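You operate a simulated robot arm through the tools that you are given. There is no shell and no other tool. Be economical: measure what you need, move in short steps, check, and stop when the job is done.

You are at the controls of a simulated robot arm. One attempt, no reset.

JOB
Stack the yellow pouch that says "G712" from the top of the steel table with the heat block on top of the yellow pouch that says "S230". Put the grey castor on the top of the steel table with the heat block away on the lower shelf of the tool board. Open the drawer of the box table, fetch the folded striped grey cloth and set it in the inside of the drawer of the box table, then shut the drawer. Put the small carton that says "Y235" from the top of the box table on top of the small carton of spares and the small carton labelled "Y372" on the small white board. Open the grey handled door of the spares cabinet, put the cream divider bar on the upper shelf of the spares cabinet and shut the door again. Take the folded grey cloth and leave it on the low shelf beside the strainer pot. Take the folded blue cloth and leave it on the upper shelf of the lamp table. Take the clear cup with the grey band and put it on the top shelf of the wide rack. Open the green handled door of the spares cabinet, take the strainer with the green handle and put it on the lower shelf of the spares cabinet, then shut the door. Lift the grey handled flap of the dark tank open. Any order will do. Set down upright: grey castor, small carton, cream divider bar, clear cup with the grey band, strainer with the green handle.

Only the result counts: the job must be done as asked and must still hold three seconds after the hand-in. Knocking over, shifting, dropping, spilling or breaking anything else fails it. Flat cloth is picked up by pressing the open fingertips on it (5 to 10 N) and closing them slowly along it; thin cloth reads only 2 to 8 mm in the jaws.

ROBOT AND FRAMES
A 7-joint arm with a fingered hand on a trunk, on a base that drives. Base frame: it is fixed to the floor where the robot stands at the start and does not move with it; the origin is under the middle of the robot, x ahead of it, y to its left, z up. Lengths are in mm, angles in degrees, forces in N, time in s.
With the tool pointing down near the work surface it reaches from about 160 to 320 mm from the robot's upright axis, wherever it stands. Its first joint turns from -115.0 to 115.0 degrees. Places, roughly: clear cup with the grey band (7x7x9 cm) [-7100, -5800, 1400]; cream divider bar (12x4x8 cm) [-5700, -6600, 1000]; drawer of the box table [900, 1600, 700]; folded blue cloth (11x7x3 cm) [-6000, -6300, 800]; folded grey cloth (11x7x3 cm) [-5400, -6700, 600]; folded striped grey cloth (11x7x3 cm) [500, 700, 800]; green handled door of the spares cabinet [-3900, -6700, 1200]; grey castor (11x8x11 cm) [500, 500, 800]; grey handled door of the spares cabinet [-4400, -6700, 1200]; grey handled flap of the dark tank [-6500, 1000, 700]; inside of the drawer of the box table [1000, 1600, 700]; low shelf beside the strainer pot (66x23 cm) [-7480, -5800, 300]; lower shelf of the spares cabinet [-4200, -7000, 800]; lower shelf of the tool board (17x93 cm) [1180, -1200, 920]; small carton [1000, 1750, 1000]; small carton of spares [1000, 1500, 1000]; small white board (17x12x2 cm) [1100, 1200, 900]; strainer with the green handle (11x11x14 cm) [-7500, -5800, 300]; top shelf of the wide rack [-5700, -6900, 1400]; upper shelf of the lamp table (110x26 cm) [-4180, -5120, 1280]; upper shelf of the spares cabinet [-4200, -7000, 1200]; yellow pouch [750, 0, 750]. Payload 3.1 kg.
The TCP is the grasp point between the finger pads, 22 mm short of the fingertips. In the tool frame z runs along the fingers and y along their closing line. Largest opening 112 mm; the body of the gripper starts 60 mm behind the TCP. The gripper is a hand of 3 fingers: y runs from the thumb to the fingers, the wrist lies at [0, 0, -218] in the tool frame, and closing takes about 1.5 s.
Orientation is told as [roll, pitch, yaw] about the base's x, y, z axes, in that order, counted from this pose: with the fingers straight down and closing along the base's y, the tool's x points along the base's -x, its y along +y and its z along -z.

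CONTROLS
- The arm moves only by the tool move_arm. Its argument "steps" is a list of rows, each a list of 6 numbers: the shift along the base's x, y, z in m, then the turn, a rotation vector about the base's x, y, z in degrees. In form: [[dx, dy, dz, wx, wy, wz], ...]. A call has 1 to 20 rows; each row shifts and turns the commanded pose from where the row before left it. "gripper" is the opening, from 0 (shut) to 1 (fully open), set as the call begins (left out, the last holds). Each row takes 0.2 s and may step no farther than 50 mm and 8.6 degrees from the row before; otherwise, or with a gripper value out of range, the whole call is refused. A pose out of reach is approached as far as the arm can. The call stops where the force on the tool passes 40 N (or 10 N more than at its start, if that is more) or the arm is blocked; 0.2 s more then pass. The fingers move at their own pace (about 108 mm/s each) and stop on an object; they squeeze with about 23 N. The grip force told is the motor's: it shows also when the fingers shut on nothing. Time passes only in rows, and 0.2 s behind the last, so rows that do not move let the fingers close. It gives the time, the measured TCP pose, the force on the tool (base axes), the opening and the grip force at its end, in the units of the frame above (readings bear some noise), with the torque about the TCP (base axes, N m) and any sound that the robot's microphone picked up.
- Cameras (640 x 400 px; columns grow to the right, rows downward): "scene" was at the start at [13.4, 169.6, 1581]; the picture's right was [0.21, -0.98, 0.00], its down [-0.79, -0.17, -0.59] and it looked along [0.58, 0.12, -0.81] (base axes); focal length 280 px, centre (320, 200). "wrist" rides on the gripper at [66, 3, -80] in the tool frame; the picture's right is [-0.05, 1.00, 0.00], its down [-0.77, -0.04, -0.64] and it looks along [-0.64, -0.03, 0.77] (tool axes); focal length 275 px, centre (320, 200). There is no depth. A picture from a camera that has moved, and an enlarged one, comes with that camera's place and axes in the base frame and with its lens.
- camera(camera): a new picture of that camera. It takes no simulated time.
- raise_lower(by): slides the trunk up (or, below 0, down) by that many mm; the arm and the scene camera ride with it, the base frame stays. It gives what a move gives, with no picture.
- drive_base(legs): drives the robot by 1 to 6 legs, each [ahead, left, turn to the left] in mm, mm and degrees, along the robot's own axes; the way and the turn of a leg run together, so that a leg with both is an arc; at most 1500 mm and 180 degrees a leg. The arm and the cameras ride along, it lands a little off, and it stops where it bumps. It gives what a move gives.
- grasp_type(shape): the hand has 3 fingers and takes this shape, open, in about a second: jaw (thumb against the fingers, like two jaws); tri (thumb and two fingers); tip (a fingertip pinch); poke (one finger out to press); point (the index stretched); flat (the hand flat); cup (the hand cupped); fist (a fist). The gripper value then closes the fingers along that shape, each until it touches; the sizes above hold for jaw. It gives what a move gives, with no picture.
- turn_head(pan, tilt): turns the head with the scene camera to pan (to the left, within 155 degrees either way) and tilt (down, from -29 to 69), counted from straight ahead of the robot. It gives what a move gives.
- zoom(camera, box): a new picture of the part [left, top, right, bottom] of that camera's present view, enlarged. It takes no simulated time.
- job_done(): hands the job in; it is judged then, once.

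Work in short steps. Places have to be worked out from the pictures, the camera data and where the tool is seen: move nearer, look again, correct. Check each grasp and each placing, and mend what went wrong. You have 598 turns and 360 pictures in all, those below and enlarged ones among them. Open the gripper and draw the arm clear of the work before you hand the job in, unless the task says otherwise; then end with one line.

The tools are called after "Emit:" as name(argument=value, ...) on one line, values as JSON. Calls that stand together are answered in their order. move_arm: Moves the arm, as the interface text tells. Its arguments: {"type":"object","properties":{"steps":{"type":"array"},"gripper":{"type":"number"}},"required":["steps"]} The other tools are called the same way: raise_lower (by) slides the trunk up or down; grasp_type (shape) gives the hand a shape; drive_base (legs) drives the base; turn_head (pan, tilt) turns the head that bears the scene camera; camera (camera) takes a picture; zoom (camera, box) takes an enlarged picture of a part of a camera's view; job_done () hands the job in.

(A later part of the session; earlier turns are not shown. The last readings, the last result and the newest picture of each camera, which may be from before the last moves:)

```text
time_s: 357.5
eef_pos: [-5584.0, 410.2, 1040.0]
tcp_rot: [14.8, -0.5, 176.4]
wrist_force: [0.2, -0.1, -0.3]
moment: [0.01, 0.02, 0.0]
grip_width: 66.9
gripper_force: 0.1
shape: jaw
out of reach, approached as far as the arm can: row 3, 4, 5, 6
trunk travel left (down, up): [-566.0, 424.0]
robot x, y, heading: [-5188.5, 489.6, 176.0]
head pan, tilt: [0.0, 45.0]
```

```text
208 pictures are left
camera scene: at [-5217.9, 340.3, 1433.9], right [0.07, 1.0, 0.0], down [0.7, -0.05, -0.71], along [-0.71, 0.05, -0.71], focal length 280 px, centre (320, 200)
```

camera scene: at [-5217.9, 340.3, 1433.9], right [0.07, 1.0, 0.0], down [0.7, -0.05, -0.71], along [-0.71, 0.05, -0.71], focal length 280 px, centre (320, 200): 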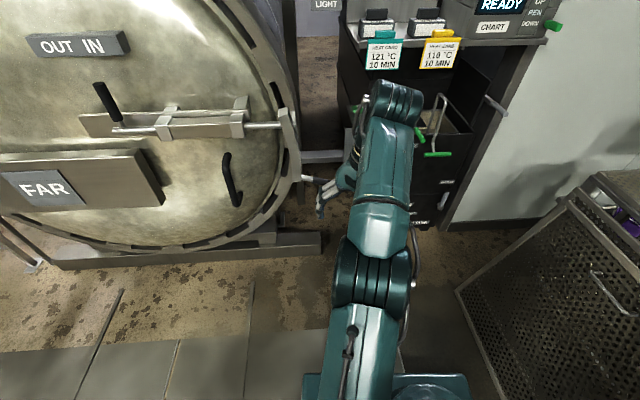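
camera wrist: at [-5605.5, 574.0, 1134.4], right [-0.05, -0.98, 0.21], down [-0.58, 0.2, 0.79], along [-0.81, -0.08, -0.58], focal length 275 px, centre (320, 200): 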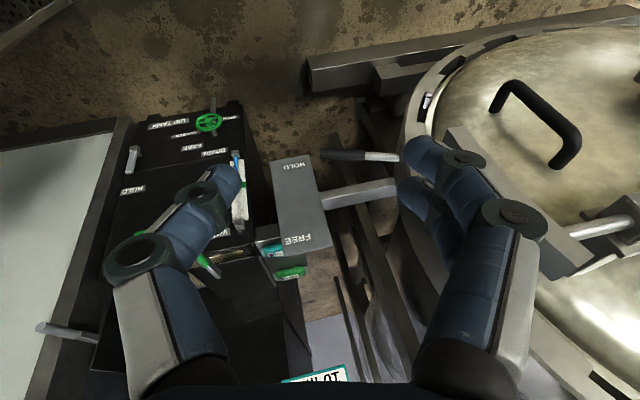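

Emit:
move_arm(steps=[[0, 0.04, 0, 0, 0, 0], [0, 0.04, 0, 0, 0, 0], [0, 0.04, 0, 0, 0, 0], [0, 0.03, 0, 4, 0, 0], [0, 0.02, 0, 4, 0, 0], [0, 0, 0, 4, 0, 0], [0, 0, 0, 3, 0, 0]])

Emit:
camera(camera="scene")

```text
time_s: 359.1
eef_pos: [-5583.7, 550.3, 1026.5]
tcp_rot: [11.3, -9.5, 175.9]
wrist_force: [0.2, -1.0, -0.2]
moment: [-0.01, -0.04, -0.01]
grip_width: 67.4
gripper_force: 0.0
shape: jaw
out of reach, approached as far as the arm can: row 2, 3, 4, 5, 6
trunk travel left (down, up): [-566.0, 424.0]
robot x, y, heading: [-5189.5, 487.5, 175.8]
head pan, tilt: [0.0, 45.0]
```

```text
207 pictures are left
camera scene: at [-5219.0, 340.7, 1433.9], right [0.07, 1.0, 0.0], down [0.71, -0.05, -0.71], along [-0.71, 0.05, -0.71], focal length 280 px, centre (320, 200)
```

scene: 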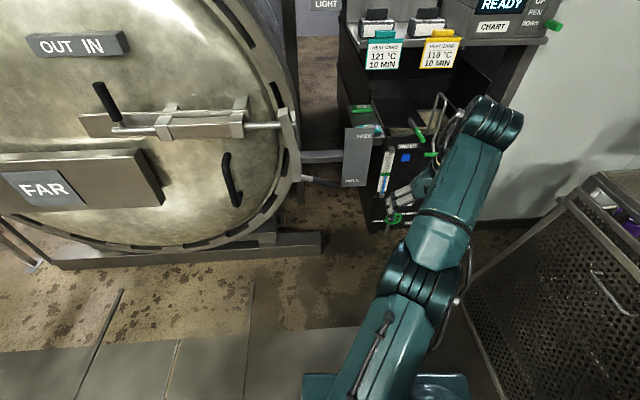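

Retry: pitch back to horizontal, move the hand to my left, and then pitch down again.

Emit:
move_arm(steps=[[0, -0.02, 0, 0, 8, 0], [-0.01, -0.02, 0, 0, 8, 0], [-0.01, -0.02, 0, 0, 8, 0], [-0.02, -0.02, 0, 0, 8, 0], [-0.02, -0.02, 0, 0, 8, 0], [-0.02, -0.02, 0, 0, 8, 0], [-0.02, -0.02, 0, 0, 8, 0], [-0.02, -0.02, 0, 0, 8, 0], [-0.02, 0, 0, 0, 8, 0], [0, 0, 0, 0, 8, 0], [0, 0, 0, 6, 0, 0], [0, 0, 0, 6, 0, 0]])

Emit:
camera(camera="scene")

```text
time_s: 361.7
eef_pos: [-5817.7, 531.1, 1113.4]
tcp_rot: [-69.3, -81.6, -102.3]
wrist_force: [0.5, 0.3, -1.1]
moment: [0.0, 0.02, 0.04]
grip_width: 67.0
gripper_force: 0.1
shape: jaw
out of reach, approached as far as the arm can: row 1, 2, 3, 4, 5, 6, 7, 8, 10
trunk travel left (down, up): [-566.0, 424.0]
robot x, y, heading: [-5189.3, 489.5, 176.1]
head pan, tilt: [0.0, 45.0]
```

```text
206 pictures are left
camera scene: at [-5219.1, 340.5, 1434.7], right [0.07, 1.0, 0.0], down [0.71, -0.05, -0.71], along [-0.71, 0.05, -0.71], focal length 280 px, centre (320, 200)
```

scene: 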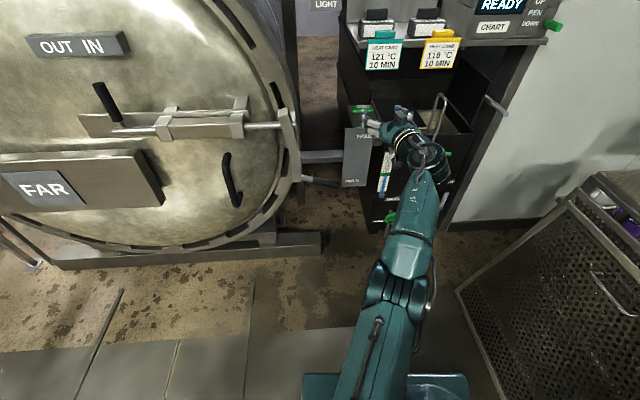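

Emit:
move_arm(steps=[[0.03, -0.03, -0.02, 8, 0, 0], [0.03, -0.03, -0.02, 0, 0, 0], [0.03, -0.03, -0.02, 0, 0, 0], [0.03, -0.02, -0.02, 0, 0, 0], [0.03, 0, -0.02, 0, 0, 0]])

Emit:
camera(camera="scene")

```text
time_s: 362.9
eef_pos: [-5696.6, 452.8, 1029.9]
tcp_rot: [-76.6, -73.6, -95.2]
wrist_force: [0.4, 0.1, 0.0]
moment: [-0.01, 0.01, -0.01]
grip_width: 67.1
gripper_force: 0.0
shape: jaw
out of reach, approached as far as the arm can: row 1, 2
trunk travel left (down, up): [-566.0, 424.0]
robot x, y, heading: [-5191.4, 493.2, 175.9]
head pan, tilt: [0.0, 45.0]
```

```text
205 pictures are left
camera scene: at [-5217.5, 340.0, 1433.9], right [0.07, 1.0, 0.0], down [0.7, -0.05, -0.71], along [-0.71, 0.05, -0.71], focal length 280 px, centre (320, 200)
```

scene: 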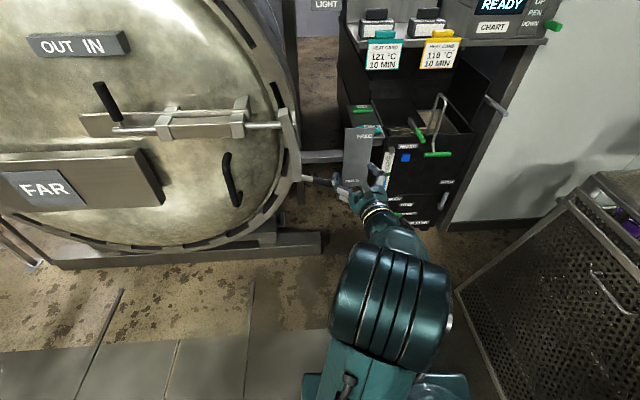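

Emit:
move_arm(steps=[[0, -0.01, 0, 0, -8, 0], [0, -0.01, 0, 0, -8, 0], [0, -0.01, 0, 0, -8, 0], [0, -0.01, 0, 0, -8, 0], [0, -0.01, 0, 0, -8, 0], [0, -0.01, 0, 0, -8, 0], [0, 0, 0, 0, -8, 0], [0, 0, 0, 0, -8, 0], [0, 0, 0, 0, -8, 0]])

Emit:
camera(camera="scene")

```text
time_s: 364.9
eef_pos: [-5666.5, 427.6, 1007.1]
tcp_rot: [1.0, -23.1, -162.3]
wrist_force: [0.1, -0.3, -0.2]
moment: [0.01, 0.05, 0.04]
grip_width: 67.3
gripper_force: 0.0
shape: jaw
out of reach, approached as far as the arm can: row 8, 9
trunk travel left (down, up): [-566.0, 424.0]
robot x, y, heading: [-5189.1, 489.1, 175.8]
head pan, tilt: [0.0, 45.0]
```

```text
204 pictures are left
camera scene: at [-5219.3, 339.7, 1433.8], right [0.07, 1.0, 0.0], down [0.71, -0.05, -0.71], along [-0.71, 0.05, -0.71], focal length 280 px, centre (320, 200)
```

scene: 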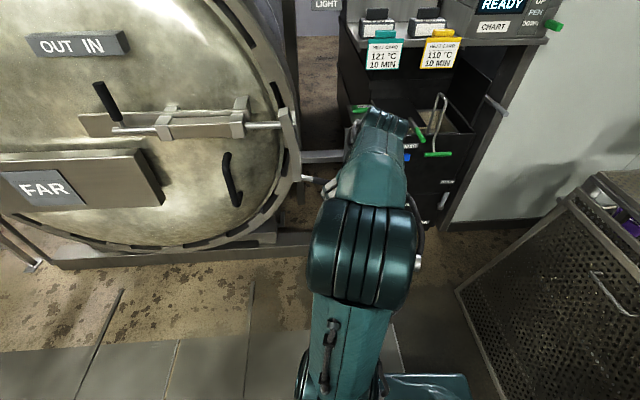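

Emit:
move_arm(steps=[[0, 0, -0.03, 0, 0, 0], [0, 0, -0.03, 0, -7, 0], [0, 0, -0.02, 0, -8, 0], [0, 0, 0, 0, -8, 0]])

Emit:
turn_head(pan=90, tilt=12)

Emit:
camera(camera="scene")

```text
time_s: 365.9
eef_pos: [-5648.7, 448.5, 937.0]
tcp_rot: [3.5, -16.7, -163.2]
wrist_force: [-0.1, -0.5, -0.1]
moment: [0.01, 0.01, 0.0]
grip_width: 67.5
gripper_force: 0.1
shape: jaw
out of reach, approached as far as the arm can: row 2, 3, 4
trunk travel left (down, up): [-566.0, 424.0]
robot x, y, heading: [-5188.8, 491.6, 175.9]
head pan, tilt: [0.0, 45.0]
```

```text
time_s: 367.6
eef_pos: [-5649.3, 447.9, 935.8]
tcp_rot: [3.4, -16.7, -163.2]
wrist_force: [-0.3, 0.4, 0.6]
moment: [-0.02, 0.0, 0.02]
grip_width: 66.9
gripper_force: 0.0
shape: jaw
trunk travel left (down, up): [-566.0, 424.0]
robot x, y, heading: [-5193.9, 489.1, 175.6]
head pan, tilt: [90.0, 12.0]
```

```text
203 pictures are left
camera scene: at [-5144.8, 241.7, 1485.6], right [-1.0, 0.07, 0.0], down [0.02, 0.21, -0.98], along [-0.07, -0.98, -0.21], focal length 280 px, centre (320, 200)
```

scene: 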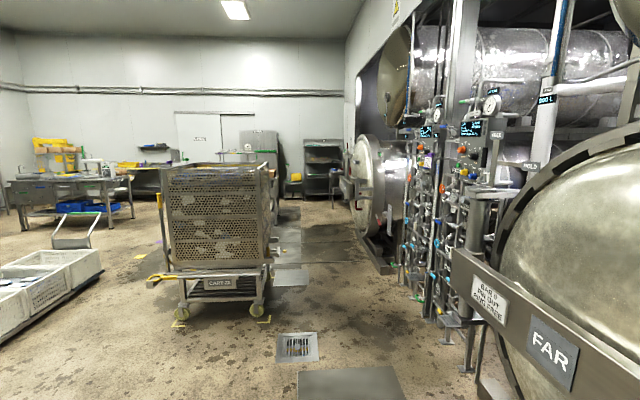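

The arm is compact enough. Turn left to face −y and drive along the lane x≈−5250.

Emit:
drive_base(legs=[[0, 0, 94]])

Emit:
turn_head(pan=0, tilt=12)

Emit:
camera(camera="scene")

```text
time_s: 372.0
eef_pos: [-5105.4, 36.7, 936.6]
tcp_rot: [3.4, -16.6, -68.1]
wrist_force: [0.3, 0.5, -0.6]
moment: [-0.01, -0.01, -0.03]
grip_width: 67.2
gripper_force: 0.0
shape: jaw
trunk travel left (down, up): [-566.0, 424.0]
robot x, y, heading: [-5190.2, 492.8, -88.9]
head pan, tilt: [90.0, 12.0]
```

```text
time_s: 373.6
eef_pos: [-5106.4, 35.4, 937.0]
tcp_rot: [3.4, -16.7, -68.0]
wrist_force: [0.6, 0.1, -0.7]
moment: [0.0, 0.02, 0.01]
grip_width: 67.2
gripper_force: 0.1
shape: jaw
trunk travel left (down, up): [-566.0, 424.0]
robot x, y, heading: [-5184.0, 490.6, -89.1]
head pan, tilt: [0.0, 12.0]
```

```text
202 pictures are left
camera scene: at [-5033.2, 460.9, 1485.6], right [-1.0, -0.02, 0.0], down [0.0, 0.21, -0.98], along [0.02, -0.98, -0.21], focal length 280 px, centre (320, 200)
```

scene: 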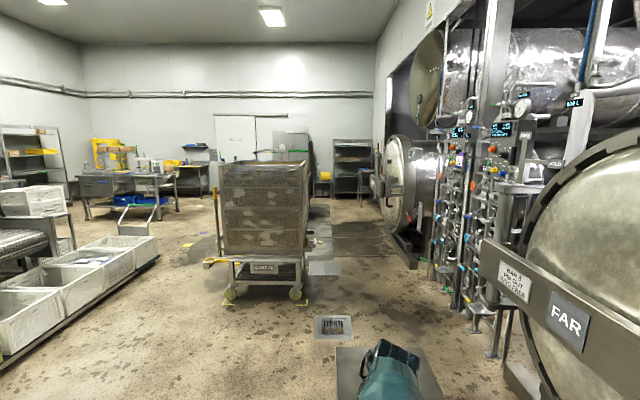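

Shift right to x≈−5335 and drive 3 m ahead between the cart and the second retort.

Emit:
drive_base(legs=[[0, -150, -1], [1400, 0, 0], [1400, 0, 0]])

Emit:
camera(camera="scene")

```text
time_s: 388.1
eef_pos: [-5216.0, -2741.0, 937.9]
tcp_rot: [3.4, -16.7, -67.1]
wrist_force: [-0.9, -0.5, 0.4]
moment: [0.0, 0.02, -0.01]
grip_width: 67.3
gripper_force: 0.1
shape: jaw
trunk travel left (down, up): [-566.0, 424.0]
robot x, y, heading: [-5306.4, -2288.8, -88.3]
head pan, tilt: [0.0, 12.0]
```

```text
201 pictures are left
camera scene: at [-5149.6, -2315.8, 1485.6], right [-1.0, -0.03, 0.0], down [-0.01, 0.21, -0.98], along [0.03, -0.98, -0.21], focal length 280 px, centre (320, 200)
```

scene: 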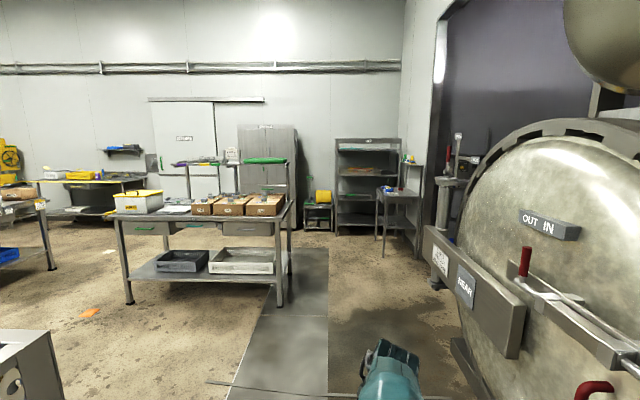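

Lane clear. Continue 2.4 m ahead.

Emit:
drive_base(legs=[[1400, 0, -1], [900, 0, 0]])

Emit:
camera(camera="scene")

Emit:
turn_head(pan=-60, tilt=20)

Emit:
camera(camera="scene")

Emit:
turn_head(pan=50, tilt=15)

Emit:
camera(camera="scene")

```text
time_s: 399.2
eef_pos: [-5192.1, -5004.6, 936.5]
tcp_rot: [3.4, -16.7, -68.5]
wrist_force: [0.1, 0.2, -0.3]
moment: [0.0, -0.04, -0.01]
grip_width: 67.1
gripper_force: 0.0
shape: jaw
trunk travel left (down, up): [-566.0, 424.0]
robot x, y, heading: [-5265.4, -4551.0, -89.5]
head pan, tilt: [0.0, 12.0]
```

```text
200 pictures are left
camera scene: at [-5116.5, -4581.3, 1485.6], right [-1.0, -0.01, 0.0], down [0.0, 0.21, -0.98], along [0.01, -0.98, -0.21], focal length 280 px, centre (320, 200)
```

scene: 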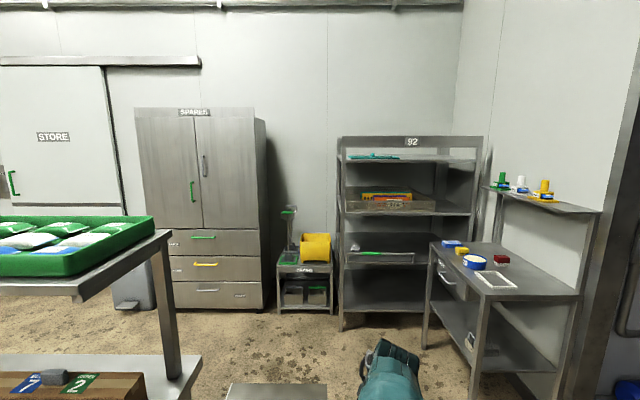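

```text
time_s: 400.5
eef_pos: [-5193.2, -5005.0, 936.4]
tcp_rot: [3.5, -16.7, -68.4]
wrist_force: [-0.4, 0.3, 0.1]
moment: [0.0, -0.01, 0.0]
grip_width: 67.3
gripper_force: 0.1
shape: jaw
trunk travel left (down, up): [-566.0, 424.0]
robot x, y, heading: [-5272.7, -4548.0, -89.6]
head pan, tilt: [-60.0, 20.0]
```

```text
199 pictures are left
camera scene: at [-5197.5, -4535.1, 1472.6], right [-0.51, 0.86, 0.0], down [0.29, 0.17, -0.94], along [-0.81, -0.48, -0.34], focal length 280 px, centre (320, 200)
```

scene: 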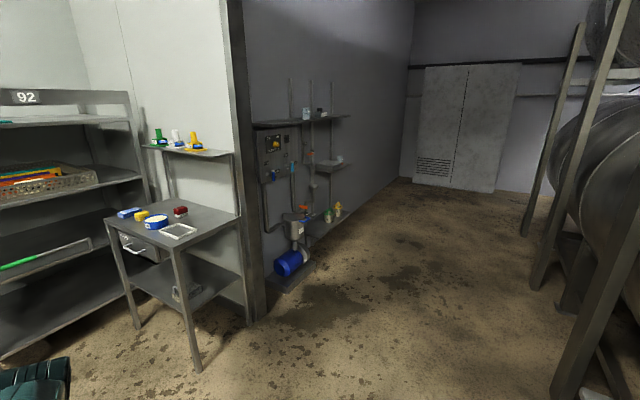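

```text
time_s: 402.4
eef_pos: [-5192.0, -5004.7, 935.7]
tcp_rot: [3.4, -16.7, -68.5]
wrist_force: [-0.9, 0.8, 0.8]
moment: [0.0, -0.02, -0.01]
grip_width: 67.1
gripper_force: 0.0
shape: jaw
trunk travel left (down, up): [-566.0, 424.0]
robot x, y, heading: [-5276.7, -4549.2, -89.4]
head pan, tilt: [50.0, 15.0]
```

```text
198 pictures are left
camera scene: at [-5045.3, -4547.1, 1480.7], right [-0.64, -0.77, 0.0], down [-0.2, 0.16, -0.97], along [0.75, -0.61, -0.26], focal length 280 px, centre (320, 200)
```

scene: 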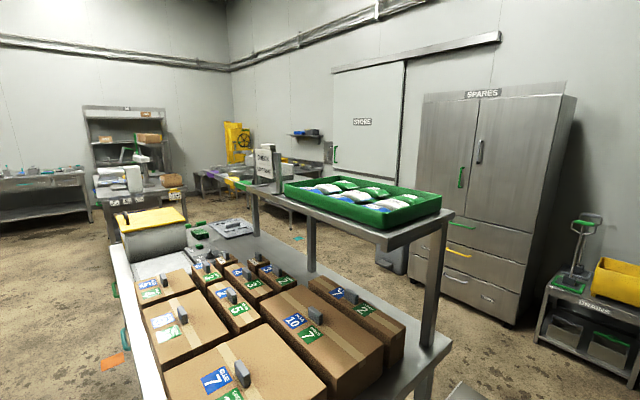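

Layout is clear. Drive nearer to the rack and side table.

Emit:
drive_base(legs=[[850, 0, 0]])

Emit:
turn_head(pan=-20, tilt=25)

Emit:
camera(camera="scene")

Emit:
turn_head(pan=30, tilt=25)

Emit:
camera(camera="scene")

```text
time_s: 406.9
eef_pos: [-5169.8, -5850.6, 936.9]
tcp_rot: [3.4, -16.6, -67.5]
wrist_force: [-0.4, 0.1, -0.4]
moment: [-0.01, 0.0, 0.03]
grip_width: 66.8
gripper_force: 0.1
shape: jaw
trunk travel left (down, up): [-566.0, 424.0]
robot x, y, heading: [-5254.1, -5396.9, -88.6]
head pan, tilt: [50.0, 15.0]
```

```text
time_s: 408.3
eef_pos: [-5170.7, -5850.1, 936.9]
tcp_rot: [3.4, -16.7, -67.5]
wrist_force: [0.2, 0.9, -0.4]
moment: [-0.03, 0.0, 0.01]
grip_width: 67.2
gripper_force: 0.0
shape: jaw
trunk travel left (down, up): [-566.0, 424.0]
robot x, y, heading: [-5254.8, -5398.4, -88.5]
head pan, tilt: [-20.0, 25.0]
```

```text
197 pictures are left
camera scene: at [-5132.5, -5419.4, 1464.5], right [-0.95, 0.32, 0.0], down [0.13, 0.4, -0.91], along [-0.29, -0.86, -0.42], focal length 280 px, centre (320, 200)
```

scene: 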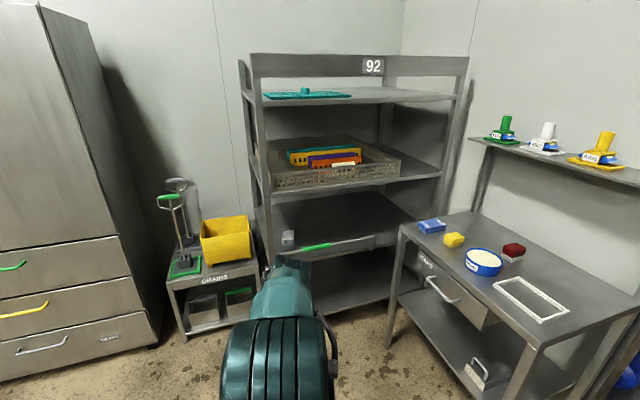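

```text
time_s: 409.5
eef_pos: [-5169.0, -5851.4, 936.5]
tcp_rot: [3.3, -16.6, -67.4]
wrist_force: [1.1, -0.3, 0.4]
moment: [0.02, -0.01, 0.01]
grip_width: 67.2
gripper_force: 0.0
shape: jaw
trunk travel left (down, up): [-566.0, 424.0]
robot x, y, heading: [-5259.6, -5395.0, -88.6]
head pan, tilt: [30.0, 25.0]
```

```text
196 pictures are left
camera scene: at [-5055.3, -5410.6, 1464.5], right [-0.85, -0.52, 0.0], down [-0.22, 0.36, -0.91], along [0.47, -0.77, -0.42], focal length 280 px, centre (320, 200)
```

scene: 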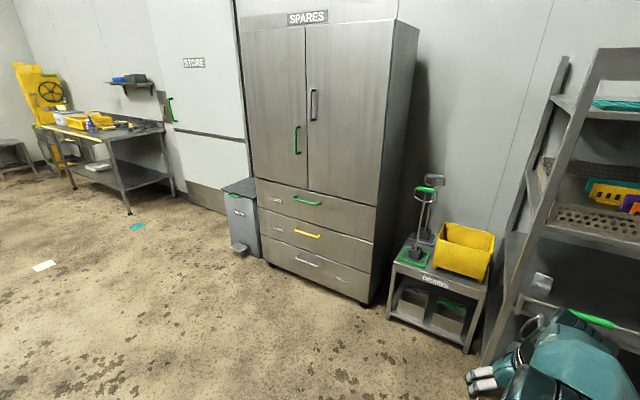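

Emit:
turn_head(pan=-20, tilt=25)

Emit:
zoom(camera="scene", box=[240, 70, 470, 230])

Emit:
zoom(camera="scene", box=[130, 160, 350, 350])

Emit:
zoom(camera="scene", box=[390, 100, 640, 340])

```text
time_s: 410.7
eef_pos: [-5170.7, -5849.4, 937.7]
tcp_rot: [3.4, -16.6, -67.5]
wrist_force: [-0.3, 0.0, -0.2]
moment: [0.0, 0.0, 0.0]
grip_width: 67.3
gripper_force: 0.0
shape: jaw
trunk travel left (down, up): [-566.0, 424.0]
robot x, y, heading: [-5258.0, -5397.0, -88.4]
head pan, tilt: [-20.0, 25.0]
```

```text
2.50 times, centred on (355, 150) of scene
camera zoom: at [-5132.5, -5419.4, 1464.5], right [-0.95, 0.32, 0.0], down [0.13, 0.4, -0.91], along [-0.29, -0.86, -0.42], focal length 700 px, centre (232, 325)
```

zoom: 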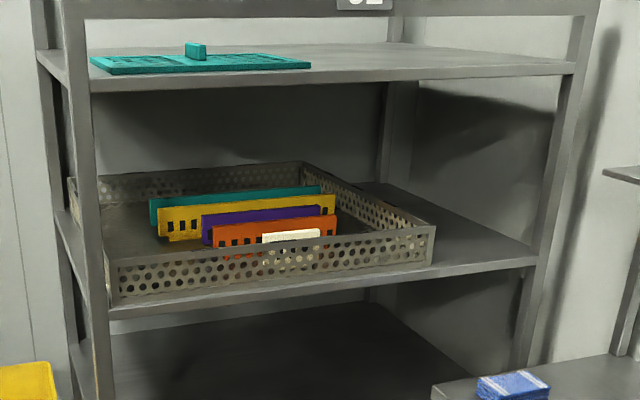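

```text
2.11 times, centred on (240, 255) of scene
camera zoom: at [-5132.5, -5419.4, 1464.5], right [-0.95, 0.32, 0.0], down [0.13, 0.4, -0.91], along [-0.29, -0.86, -0.42], focal length 589 px, centre (488, 84)
```

zoom: 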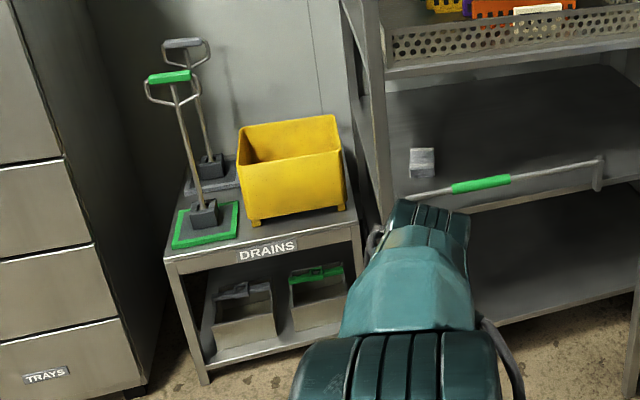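

```text
1.67 times, centred on (515, 220) of scene
camera zoom: at [-5132.5, -5419.4, 1464.5], right [-0.95, 0.32, 0.0], down [0.13, 0.4, -0.91], along [-0.29, -0.86, -0.42], focal length 467 px, centre (-5, 167)
```

zoom: 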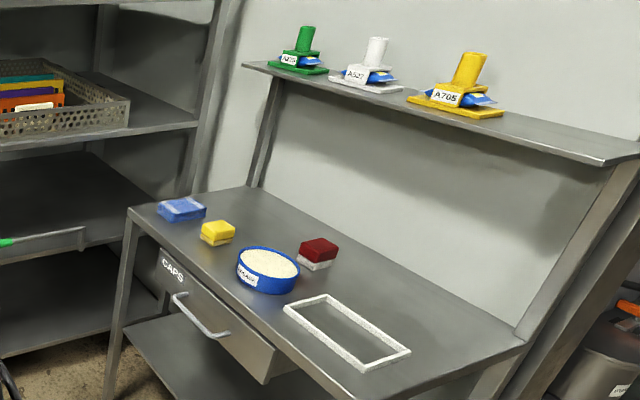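

Targets identified: blue cloth on the CAPS table corner (−5980,−6315), grey cloth on the rack's low shelf, cream divider in the rack tray. Start with the blue cloth: turn right to face −x, then move alongside.

Emit:
drive_base(legs=[[0, 0, -91], [0, 850, 0]])

Emit:
move_arm(steps=[[0, 0, 0.04, 0, 0, 0], [0, 0, 0.04, 0, 0, 0], [0, 0, 0.02, 0, -8, 0], [0, 0, 0, 0, -8, 0]])

Emit:
turn_head(pan=0, tilt=35)

Emit:
camera(camera="scene")

```text
time_s: 419.1
eef_pos: [-5695.2, -6343.6, 936.8]
tcp_rot: [3.4, -16.7, -158.2]
wrist_force: [0.2, -1.0, 0.1]
moment: [0.0, 0.02, 0.01]
grip_width: 67.1
gripper_force: 0.0
shape: jaw
trunk travel left (down, up): [-566.0, 424.0]
robot x, y, heading: [-5240.6, -6260.1, -179.1]
head pan, tilt: [-20.0, 25.0]
```

```text
time_s: 420.1
eef_pos: [-5676.1, -6319.2, 972.4]
tcp_rot: [3.7, -17.0, -158.2]
wrist_force: [-0.4, 0.1, 1.0]
moment: [-0.02, -0.01, 0.02]
grip_width: 66.9
gripper_force: 0.1
shape: jaw
out of reach, approached as far as the arm can: row 1, 2, 3, 4
trunk travel left (down, up): [-566.0, 424.0]
robot x, y, heading: [-5238.5, -6257.7, -179.0]
head pan, tilt: [-20.0, 25.0]
```

```text
time_s: 420.9
eef_pos: [-5676.1, -6318.1, 972.7]
tcp_rot: [3.6, -17.0, -158.2]
wrist_force: [-0.2, 1.1, 0.3]
moment: [-0.02, 0.02, -0.05]
grip_width: 67.4
gripper_force: 0.0
shape: jaw
trunk travel left (down, up): [-566.0, 424.0]
robot x, y, heading: [-5234.2, -6264.0, -179.1]
head pan, tilt: [0.0, 35.0]
```

```text
192 pictures are left
camera scene: at [-5264.7, -6413.8, 1448.8], right [-0.01, 1.0, 0.0], down [0.57, 0.01, -0.82], along [-0.82, -0.01, -0.57], focal length 280 px, centre (320, 200)
```

scene: 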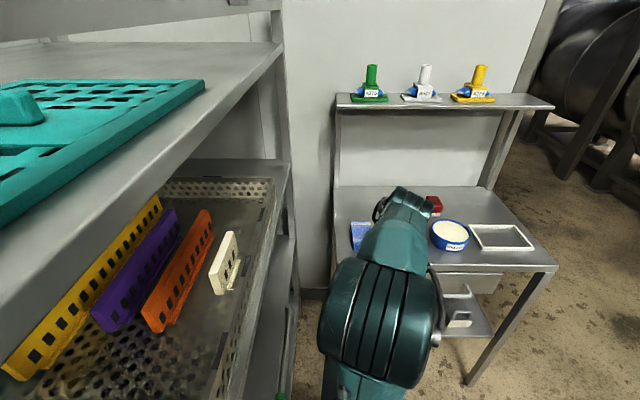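

Drive ahead 270 so the hand is over the blue cloth, then look with the wrist camera.

Emit:
drive_base(legs=[[260, 0, -0.9]])

Emit:
move_arm(steps=[[0, 0, 0, 0, 0, -8], [0, 0, 0, 0, 0, -8], [0, 0, 0, 0, 0, -6]], gripper=1)

Emit:
camera(camera="wrist")

```text
time_s: 422.8
eef_pos: [-5939.6, -6315.7, 973.0]
tcp_rot: [3.6, -16.9, -158.9]
wrist_force: [0.0, 0.4, 0.5]
moment: [0.01, 0.0, 0.01]
grip_width: 67.1
gripper_force: 0.2
shape: jaw
trunk travel left (down, up): [-566.0, 424.0]
robot x, y, heading: [-5501.7, -6264.9, -180.0]
head pan, tilt: [0.0, 35.0]
```

```text
time_s: 423.6
eef_pos: [-5900.7, -6262.8, 941.2]
tcp_rot: [3.8, -17.1, 179.0]
wrist_force: [-0.4, 0.1, 0.4]
moment: [0.02, 0.04, 0.03]
grip_width: 111.7
gripper_force: 0.0
shape: jaw
out of reach, approached as far as the arm can: row 1, 2, 3
trunk travel left (down, up): [-566.0, 424.0]
robot x, y, heading: [-5499.6, -6263.5, -179.8]
head pan, tilt: [0.0, 35.0]
```

```text
191 pictures are left
camera wrist: at [-5814.4, -6262.9, 996.6], right [-0.04, -1.0, 0.08], down [-0.55, 0.09, 0.83], along [-0.83, -0.01, -0.55], focal length 275 px, centre (320, 200)
```

wrist: 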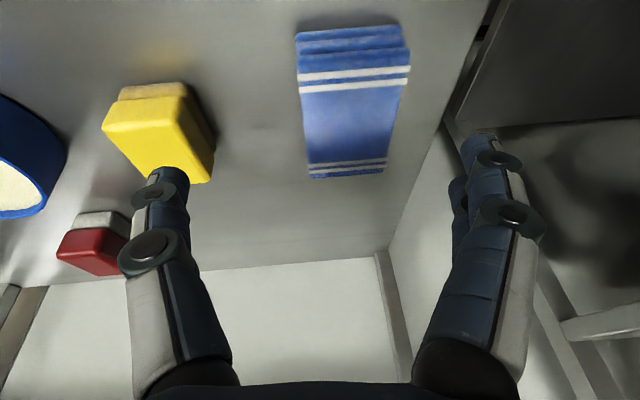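

Cloth's long axis lies along x; center ≈ (−5960,−6294). Move over it and descend partway.

Emit:
move_arm(steps=[[-0.02, -0.015, -0.01, 0, 0, 0], [-0.025, -0.015, -0.02, 0, 0, 0], [-0.02, 0, -0.03, 0, 0, 0]])

Emit:
camera(camera="wrist")

```text
time_s: 424.4
eef_pos: [-5959.1, -6284.3, 872.1]
tcp_rot: [3.6, -16.9, 179.1]
wrist_force: [-0.8, 0.1, 0.6]
moment: [-0.03, -0.01, 0.02]
grip_width: 112.1
gripper_force: 0.1
shape: jaw
out of reach, approached as far as the arm can: row 1, 2
trunk travel left (down, up): [-566.0, 424.0]
robot x, y, heading: [-5503.0, -6271.6, -180.0]
head pan, tilt: [0.0, 35.0]
```

```text
190 pictures are left
camera wrist: at [-5872.9, -6283.3, 930.2], right [-0.04, -1.0, 0.07], down [-0.55, 0.08, 0.83], along [-0.83, -0.01, -0.55], focal length 275 px, centre (320, 200)
```

wrist: 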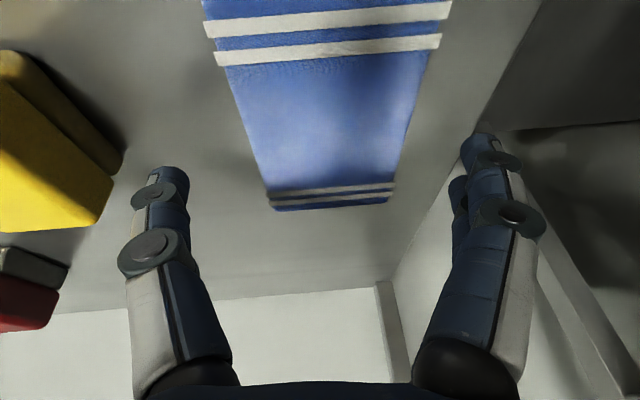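

Descend to the table around the cloth.

Emit:
move_arm(steps=[[0.003, -0.006, -0.015, 0, 0, 0], [0, 0, -0.01, 0, 0, 0], [0, 0, -0.005, 0, 0, 0], [0, 0, -0.005, 0, 0, 0], [0, 0, -0.004, 0, 0, 0]])

Emit:
camera(camera="wrist")

```text
time_s: 425.6
eef_pos: [-5955.5, -6291.3, 839.8]
tcp_rot: [3.2, -17.8, 179.6]
wrist_force: [4.1, -6.3, 24.4]
moment: [1.52, -0.01, -0.21]
grip_width: 112.1
gripper_force: 0.0
shape: jaw
trunk travel left (down, up): [-566.0, 424.0]
robot x, y, heading: [-5498.4, -6264.0, -179.5]
head pan, tilt: [0.0, 35.0]
stopped in row 5: the force on the tool passed its limit at 50 N (the readings are from after the stop); the commanded pose is now the measured one
```

```text
189 pictures are left
camera wrist: at [-5868.7, -6291.2, 895.2], right [-0.03, -1.0, 0.07], down [-0.54, 0.07, 0.84], along [-0.84, -0.01, -0.54], focal length 275 px, centre (320, 200)
```

wrist: 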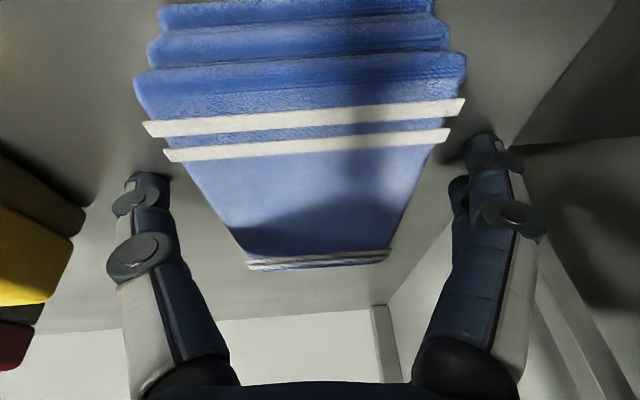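

Fingers reach the table. Rise 3 mm, close, lift.

Emit:
move_arm(steps=[[0, 0, 0.004, 0, 0, 0], [0, 0, 0, 0, 0, 0]])

Emit:
move_arm(steps=[[0, 0, 0, 0, 0, 0], [0, 0, 0, 0, 0, 0], [0, 0, 0, 0, 0, 0], [0, 0, 0, 0, 0, 0], [0, 0, 0, 0, 0, 0], [0, 0, 0, 0, 0, 0]], gripper=0.2)

Emit:
move_arm(steps=[[0.005, 0, 0.02, 0, 0, 0], [0.005, 0, 0.03, 0, 0, 0], [0.005, 0, 0.03, 0, 0, 0]])

Emit:
camera(camera="wrist")

```text
time_s: 426.2
eef_pos: [-5956.7, -6289.1, 840.6]
tcp_rot: [3.4, -17.3, 179.4]
wrist_force: [2.8, 0.9, 4.7]
moment: [0.36, -0.05, -0.17]
grip_width: 112.1
gripper_force: 0.1
shape: jaw
trunk travel left (down, up): [-566.0, 424.0]
robot x, y, heading: [-5504.5, -6262.7, -179.7]
head pan, tilt: [0.0, 35.0]
```

```text
time_s: 427.6
eef_pos: [-5955.6, -6288.3, 842.8]
tcp_rot: [3.5, -17.7, 179.4]
wrist_force: [-2.6, 4.0, 29.2]
moment: [-0.17, 0.22, -0.01]
grip_width: 46.3
gripper_force: 23.4
shape: jaw
trunk travel left (down, up): [-566.0, 424.0]
robot x, y, heading: [-5498.1, -6263.5, -179.7]
head pan, tilt: [0.0, 35.0]
```

```text
time_s: 428.4
eef_pos: [-5937.4, -6282.8, 906.4]
tcp_rot: [3.5, -17.4, 179.5]
wrist_force: [-0.2, 0.0, -0.7]
moment: [-0.02, 0.03, 0.01]
grip_width: 44.8
gripper_force: 23.4
shape: jaw
out of reach, approached as far as the arm can: row 3
trunk travel left (down, up): [-566.0, 424.0]
robot x, y, heading: [-5503.0, -6258.8, -179.5]
head pan, tilt: [0.0, 35.0]
```

```text
188 pictures are left
camera wrist: at [-5850.4, -6282.9, 963.1], right [-0.04, -1.0, 0.07], down [-0.55, 0.08, 0.83], along [-0.84, -0.01, -0.55], focal length 275 px, centre (320, 200)
```

wrist: 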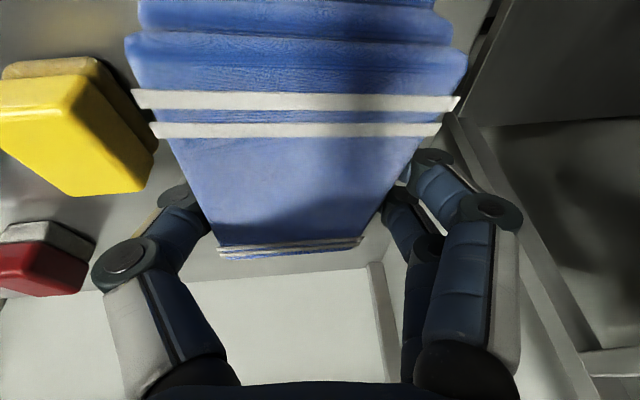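

Cloth held. Back away, raise the trunk, turn to face +y, and go to the south side of the lamp table.

Emit:
drive_base(legs=[[-300, 0, 0], [0, -250, 0]])

Emit:
raise_lower(by=410)

Emit:
drive_base(legs=[[0, 0, -90]])

Emit:
turn_head(pan=-35, tilt=25)

Emit:
camera(camera="scene")

```text
time_s: 431.9
eef_pos: [-5633.6, -6030.6, 906.7]
tcp_rot: [3.5, -17.5, 179.1]
wrist_force: [0.0, -0.5, -0.7]
moment: [-0.02, -0.05, -0.03]
grip_width: 44.9
gripper_force: 22.4
shape: jaw
trunk travel left (down, up): [-566.0, 424.0]
robot x, y, heading: [-5198.3, -6011.2, -180.0]
head pan, tilt: [0.0, 35.0]
```

```text
refused: 410 is not a number from -400 to 400
```

```text
time_s: 436.1
eef_pos: [-5214.7, -5576.6, 906.1]
tcp_rot: [3.5, -17.4, 89.0]
wrist_force: [0.1, -1.0, -0.8]
moment: [0.0, -0.03, 0.0]
grip_width: 44.8
gripper_force: 23.3
shape: jaw
trunk travel left (down, up): [-566.0, 424.0]
robot x, y, heading: [-5198.2, -6015.9, 89.7]
head pan, tilt: [0.0, 35.0]
```

```text
time_s: 437.1
eef_pos: [-5214.2, -5576.8, 907.5]
tcp_rot: [3.5, -17.6, 89.1]
wrist_force: [0.5, -0.3, -0.1]
moment: [0.04, 0.04, -0.01]
grip_width: 44.9
gripper_force: 23.0
shape: jaw
trunk travel left (down, up): [-566.0, 424.0]
robot x, y, heading: [-5199.0, -6016.0, 89.7]
head pan, tilt: [-35.0, 25.0]
```

```text
187 pictures are left
camera scene: at [-5296.8, -5995.4, 1464.5], right [0.82, -0.58, 0.0], down [-0.24, -0.35, -0.91], along [0.52, 0.74, -0.42], focal length 280 px, centre (320, 200)
```

scene: 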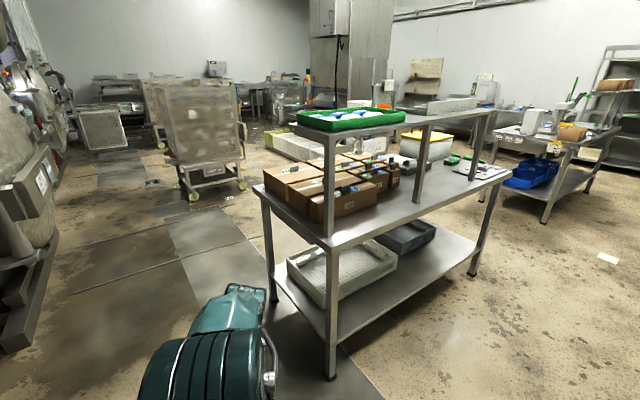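

Free shelf space lies between the green tray (ends x≈−4300) and the sign (x≈−3990). Drive to x≈−4150, raise the trunk 400, and look.

Emit:
drive_base(legs=[[0, -1050, 0]])

Emit:
raise_lower(by=400)

Emit:
turn_head(pan=-5, tilt=35)

Emit:
camera(camera="scene")

```text
time_s: 442.5
eef_pos: [-4166.7, -5580.1, 907.7]
tcp_rot: [3.6, -17.5, 89.0]
wrist_force: [-1.4, 0.4, 0.6]
moment: [0.01, 0.03, 0.04]
grip_width: 44.8
gripper_force: 23.9
shape: jaw
trunk travel left (down, up): [-566.0, 424.0]
robot x, y, heading: [-4150.1, -6016.3, 89.9]
head pan, tilt: [-35.0, 25.0]
```

```text
time_s: 446.3
eef_pos: [-4166.8, -5581.0, 1306.5]
tcp_rot: [3.5, -17.5, 89.1]
wrist_force: [0.1, 0.3, -0.1]
moment: [0.02, -0.02, -0.01]
grip_width: 44.6
gripper_force: 22.7
shape: jaw
trunk travel left (down, up): [-966.0, 24.0]
robot x, y, heading: [-4151.7, -6018.9, 89.7]
head pan, tilt: [-35.0, 25.0]
```

```text
time_s: 447.3
eef_pos: [-4166.5, -5581.5, 1306.8]
tcp_rot: [3.5, -17.6, 88.9]
wrist_force: [0.1, 0.2, -0.5]
moment: [-0.01, 0.0, 0.01]
grip_width: 45.0
gripper_force: 23.1
shape: jaw
trunk travel left (down, up): [-966.0, 24.0]
robot x, y, heading: [-4149.5, -6024.3, 89.8]
head pan, tilt: [-5.0, 35.0]
```

```text
186 pictures are left
camera scene: at [-4293.1, -5987.0, 1848.8], right [1.0, -0.09, 0.0], down [-0.05, -0.57, -0.82], along [0.07, 0.82, -0.57], focal length 280 px, centre (320, 200)
```

scene: 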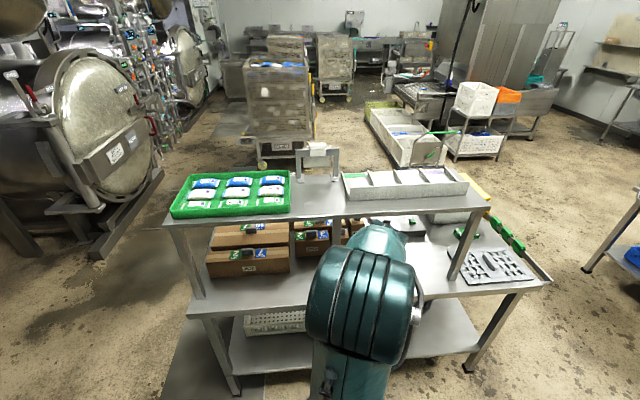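

The gap between green tray and white rack on the shelf: x −4324…−4130, front part free. Raise to max, shift left 60, drive ahead 330, look.

Emit:
raise_lower(by=23)

Emit:
drive_base(legs=[[0, 60, 0], [300, 0, 0]])

Emit:
camera(camera="wrist")

Emit:
camera(camera="scene")

```text
time_s: 448.0
eef_pos: [-4166.6, -5581.1, 1330.1]
tcp_rot: [3.5, -17.5, 88.9]
wrist_force: [-0.6, 0.0, -0.9]
moment: [-0.01, 0.02, -0.02]
grip_width: 45.0
gripper_force: 22.5
shape: jaw
trunk travel left (down, up): [-989.0, 1.0]
robot x, y, heading: [-4149.3, -6017.8, 89.8]
head pan, tilt: [-5.0, 35.0]
```

```text
time_s: 450.6
eef_pos: [-4224.7, -5286.7, 1331.4]
tcp_rot: [3.5, -17.4, 88.9]
wrist_force: [0.5, -0.6, -0.5]
moment: [0.02, 0.0, 0.03]
grip_width: 44.5
gripper_force: 23.2
shape: jaw
trunk travel left (down, up): [-989.0, 1.0]
robot x, y, heading: [-4210.0, -5719.0, 89.7]
head pan, tilt: [-5.0, 35.0]
```

```text
185 pictures are left
camera wrist: at [-4225.9, -5374.8, 1386.5], right [-1.0, 0.04, 0.07], down [0.08, 0.54, 0.84], along [0.0, 0.84, -0.54], focal length 275 px, centre (320, 200)
```

wrist: 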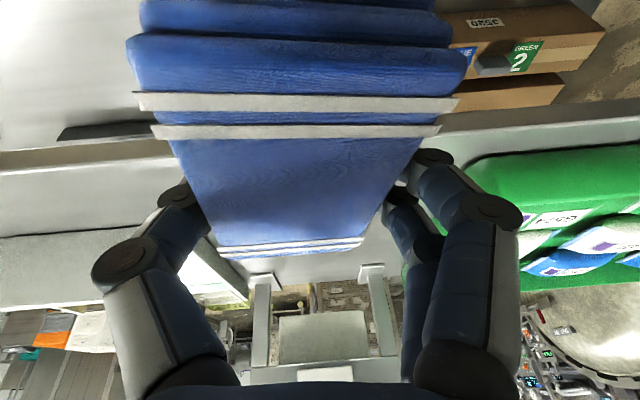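

```text
184 pictures are left
camera scene: at [-4353.0, -5692.9, 1871.8], right [1.0, -0.09, 0.0], down [-0.05, -0.57, -0.82], along [0.08, 0.82, -0.57], focal length 280 px, centre (320, 200)
```

scene: 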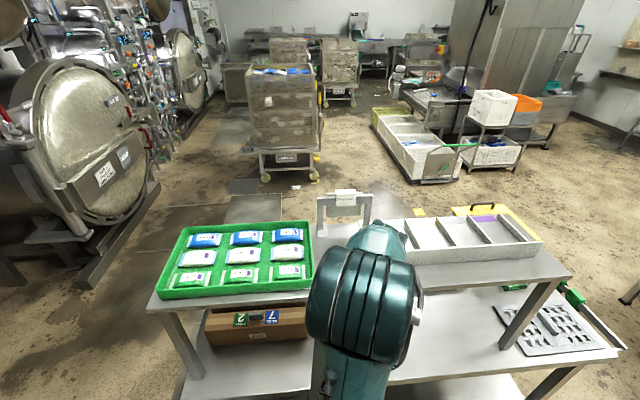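

Aligned with the gap. Drive 120 ahead and lower onto the shelf.

Emit:
drive_base(legs=[[120, 0, 0]])

Emit:
camera(camera="wrist")

Emit:
zoom(camera="scene", box=[240, 170, 480, 330])

```text
time_s: 451.8
eef_pos: [-4224.4, -5165.5, 1329.8]
tcp_rot: [3.6, -17.6, 88.9]
wrist_force: [0.1, 0.2, -1.0]
moment: [0.05, 0.01, -0.05]
grip_width: 44.8
gripper_force: 22.9
shape: jaw
trunk travel left (down, up): [-989.0, 1.0]
robot x, y, heading: [-4207.9, -5603.7, 89.9]
head pan, tilt: [-5.0, 35.0]
```

```text
183 pictures are left
camera wrist: at [-4225.6, -5254.3, 1386.5], right [-1.0, 0.04, 0.07], down [0.08, 0.54, 0.84], along [0.0, 0.84, -0.55], focal length 275 px, centre (320, 200)
```

wrist: 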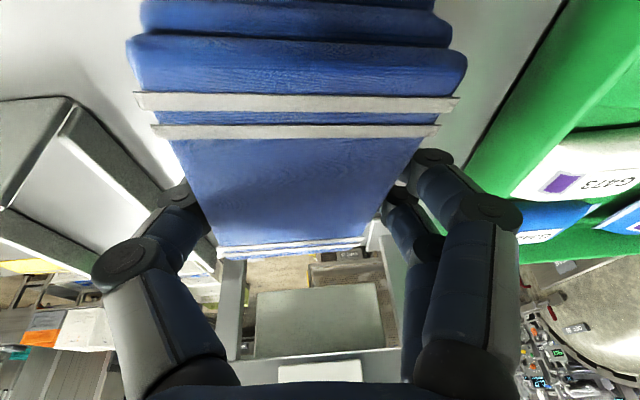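

```text
2.50 times, centred on (360, 250) of scene
camera zoom: at [-4352.8, -5572.3, 1871.8], right [1.0, -0.09, 0.0], down [-0.05, -0.57, -0.82], along [0.08, 0.82, -0.57], focal length 700 px, centre (220, 75)
```

zoom: 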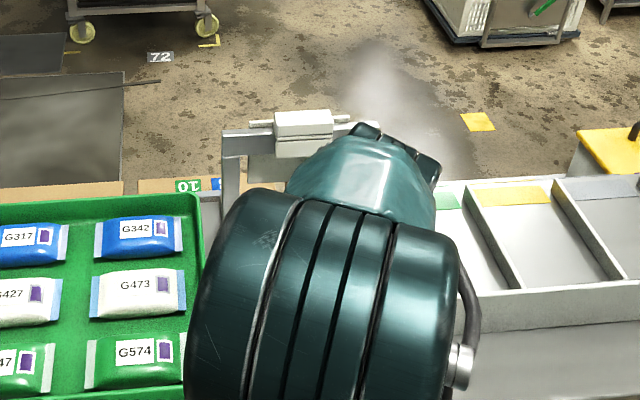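

Clear of the lamp stand. Lower in steps to contact.

Emit:
move_arm(steps=[[0, 0, -0.012, 0, 0, 0], [0, 0, -0.006, 0, 0, 0], [0, 0, -0.004, 0, 0, 0], [0, 0, -0.004, 0, 0, 0]])

```text
time_s: 452.8
eef_pos: [-4226.1, -5165.9, 1304.6]
tcp_rot: [3.4, -17.5, 88.9]
wrist_force: [-0.7, -0.1, -0.6]
moment: [0.03, -0.03, 0.01]
grip_width: 44.6
gripper_force: 22.4
shape: jaw
trunk travel left (down, up): [-989.0, 1.0]
robot x, y, heading: [-4209.6, -5598.7, 89.5]
head pan, tilt: [-5.0, 35.0]
```

Emit:
move_arm(steps=[[0, 0, -0.004, 0, 0, 0], [0, 0, -0.004, 0, 0, 0], [0, 0, -0.004, 0, 0, 0], [0, 0, -0.004, 0, 0, 0]])

```text
time_s: 453.9
eef_pos: [-4223.8, -5164.8, 1293.1]
tcp_rot: [3.0, -18.6, 88.9]
wrist_force: [-2.6, -4.0, 23.1]
moment: [0.16, 0.52, 0.06]
grip_width: 45.2
gripper_force: 22.7
shape: jaw
trunk travel left (down, up): [-989.0, 1.0]
robot x, y, heading: [-4208.3, -5601.6, 89.6]
head pan, tilt: [-5.0, 35.0]
stopped in row 4: the force on the tool passed its limit at 43 N (the readings are from after the stop); the commanded pose is now the measured one
```

Contact. Open, then retract upward and back.

Emit:
move_arm(steps=[[0, 0, 0.004, 0, 0, 0], [0, 0, 0, 0, 0, 0], [0, 0, 0, 0, 0, 0], [0, 0, 0, 0, 0, 0]], gripper=0.75)

Emit:
move_arm(steps=[[0, -0.006, 0.02, 0, 0, 0], [0, -0.006, 0.02, 0, 0, 0], [0, -0.006, 0.02, 0, 0, 0]])

Emit:
drive_base(legs=[[-300, 0, 0]])

Emit:
camera(camera="scene")

```text
time_s: 454.9
eef_pos: [-4224.9, -5163.1, 1294.4]
tcp_rot: [3.3, -18.1, 88.9]
wrist_force: [-0.8, 0.0, -0.2]
moment: [-0.02, -0.02, -0.02]
grip_width: 83.9
gripper_force: 0.1
shape: jaw
trunk travel left (down, up): [-989.0, 1.0]
robot x, y, heading: [-4208.1, -5603.6, 89.8]
head pan, tilt: [-5.0, 35.0]
```

```text
time_s: 455.6
eef_pos: [-4223.0, -5185.5, 1353.7]
tcp_rot: [3.2, -18.3, 89.1]
wrist_force: [0.4, 0.5, -0.4]
moment: [0.03, -0.02, 0.02]
grip_width: 84.0
gripper_force: 0.1
shape: jaw
out of reach, approached as far as the arm can: row 3
trunk travel left (down, up): [-989.0, 1.0]
robot x, y, heading: [-4210.2, -5602.5, 89.8]
head pan, tilt: [-5.0, 35.0]
```

```text
time_s: 457.7
eef_pos: [-4220.9, -5479.1, 1351.3]
tcp_rot: [3.2, -18.1, 88.8]
wrist_force: [0.1, -0.7, 0.3]
moment: [0.03, -0.01, 0.01]
grip_width: 83.7
gripper_force: 0.0
shape: jaw
trunk travel left (down, up): [-989.0, 1.0]
robot x, y, heading: [-4214.7, -5895.5, 89.8]
head pan, tilt: [-5.0, 35.0]
```

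```text
181 pictures are left
camera scene: at [-4354.5, -5865.3, 1871.7], right [1.0, -0.09, 0.0], down [-0.05, -0.57, -0.82], along [0.08, 0.81, -0.57], focal length 280 px, centre (320, 200)
```

scene: 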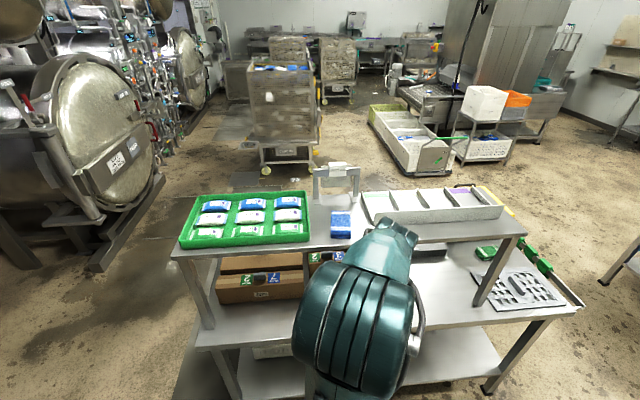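

Blue cloth placed. Now I use the open space to bring the arm back to its original elbow-right posture: lower, pull in and swing to my left.

Emit:
move_arm(steps=[[0, 0, -0.045, 0, 0, 0], [0, 0, -0.045, 0, 0, 0], [-0.04, 0, -0.02, 0, 0, 0], [-0.045, 0, 0, 0, 0, 0], [-0.045, 0, 0, 0, 0, 0], [-0.045, 0, 0, 0, 0, 0], [-0.045, -0.02, 0, 0, 0, 0], [-0.04, -0.03, 0, 0, 0, 0], [-0.03, -0.04, 0, 0, 0, 0], [-0.03, -0.04, 0, 0, 0, 0]])

Emit:
camera(camera="scene")

```text
time_s: 459.9
eef_pos: [-4543.6, -5614.1, 1242.3]
tcp_rot: [3.2, -18.4, 89.0]
wrist_force: [-0.7, 0.2, -0.9]
moment: [0.01, -0.01, 0.0]
grip_width: 84.0
gripper_force: 0.1
shape: jaw
out of reach, approached as far as the arm can: row 6, 7, 8
trunk travel left (down, up): [-989.0, 1.0]
robot x, y, heading: [-4212.7, -5899.1, 89.4]
head pan, tilt: [-5.0, 35.0]
```

```text
180 pictures are left
camera scene: at [-4356.6, -5873.2, 1871.6], right [1.0, -0.09, 0.0], down [-0.05, -0.57, -0.82], along [0.08, 0.82, -0.57], focal length 280 px, centre (320, 200)
```

scene: 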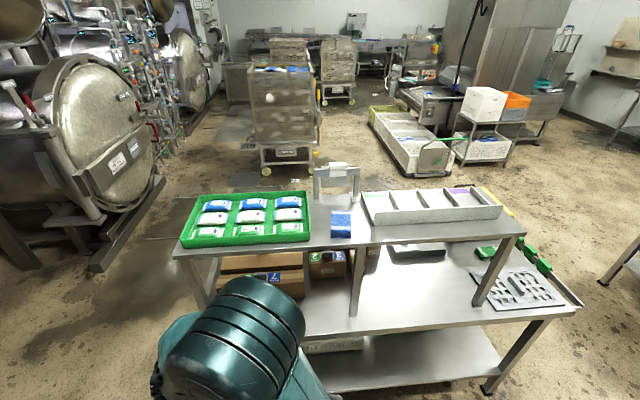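

Emit:
move_arm(steps=[[0, 0, 0, -6, 0, 0], [0, 0, 0, -6, 0, 0], [0, 0, 0, -5, 0, 0], [0.04, -0.02, 0, 0, 0, 0], [0.04, -0.02, 0, 0, 0, 0], [0.04, -0.02, 0, 0, 0, 0], [0.04, -0.02, 0, 0, 0, 0], [0.04, -0.02, 0, 0, 0, 0], [0.04, 0, 0, 0, 0, 0], [0.04, 0, 0, 0, 0, 0]])

Emit:
camera(camera="scene")

```text
time_s: 462.1
eef_pos: [-4261.4, -5707.9, 1245.8]
tcp_rot: [3.4, -1.3, 88.8]
wrist_force: [-13.7, 4.1, -3.8]
moment: [-0.04, -1.17, -1.14]
grip_width: 84.0
gripper_force: 0.1
shape: jaw
out of reach, approached as far as the arm can: row 10
trunk travel left (down, up): [-989.0, 1.0]
robot x, y, heading: [-4213.8, -5897.5, 89.5]
head pan, tilt: [-5.0, 35.0]
```

```text
179 pictures are left
camera scene: at [-4352.0, -5872.4, 1872.0], right [1.0, -0.09, 0.0], down [-0.05, -0.57, -0.82], along [0.08, 0.82, -0.57], focal length 280 px, centre (320, 200)
```

scene: 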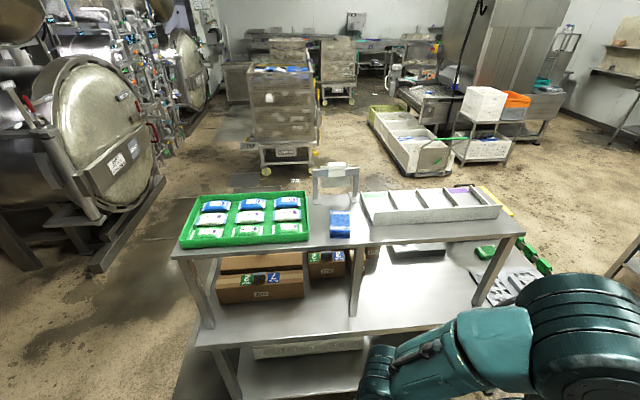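

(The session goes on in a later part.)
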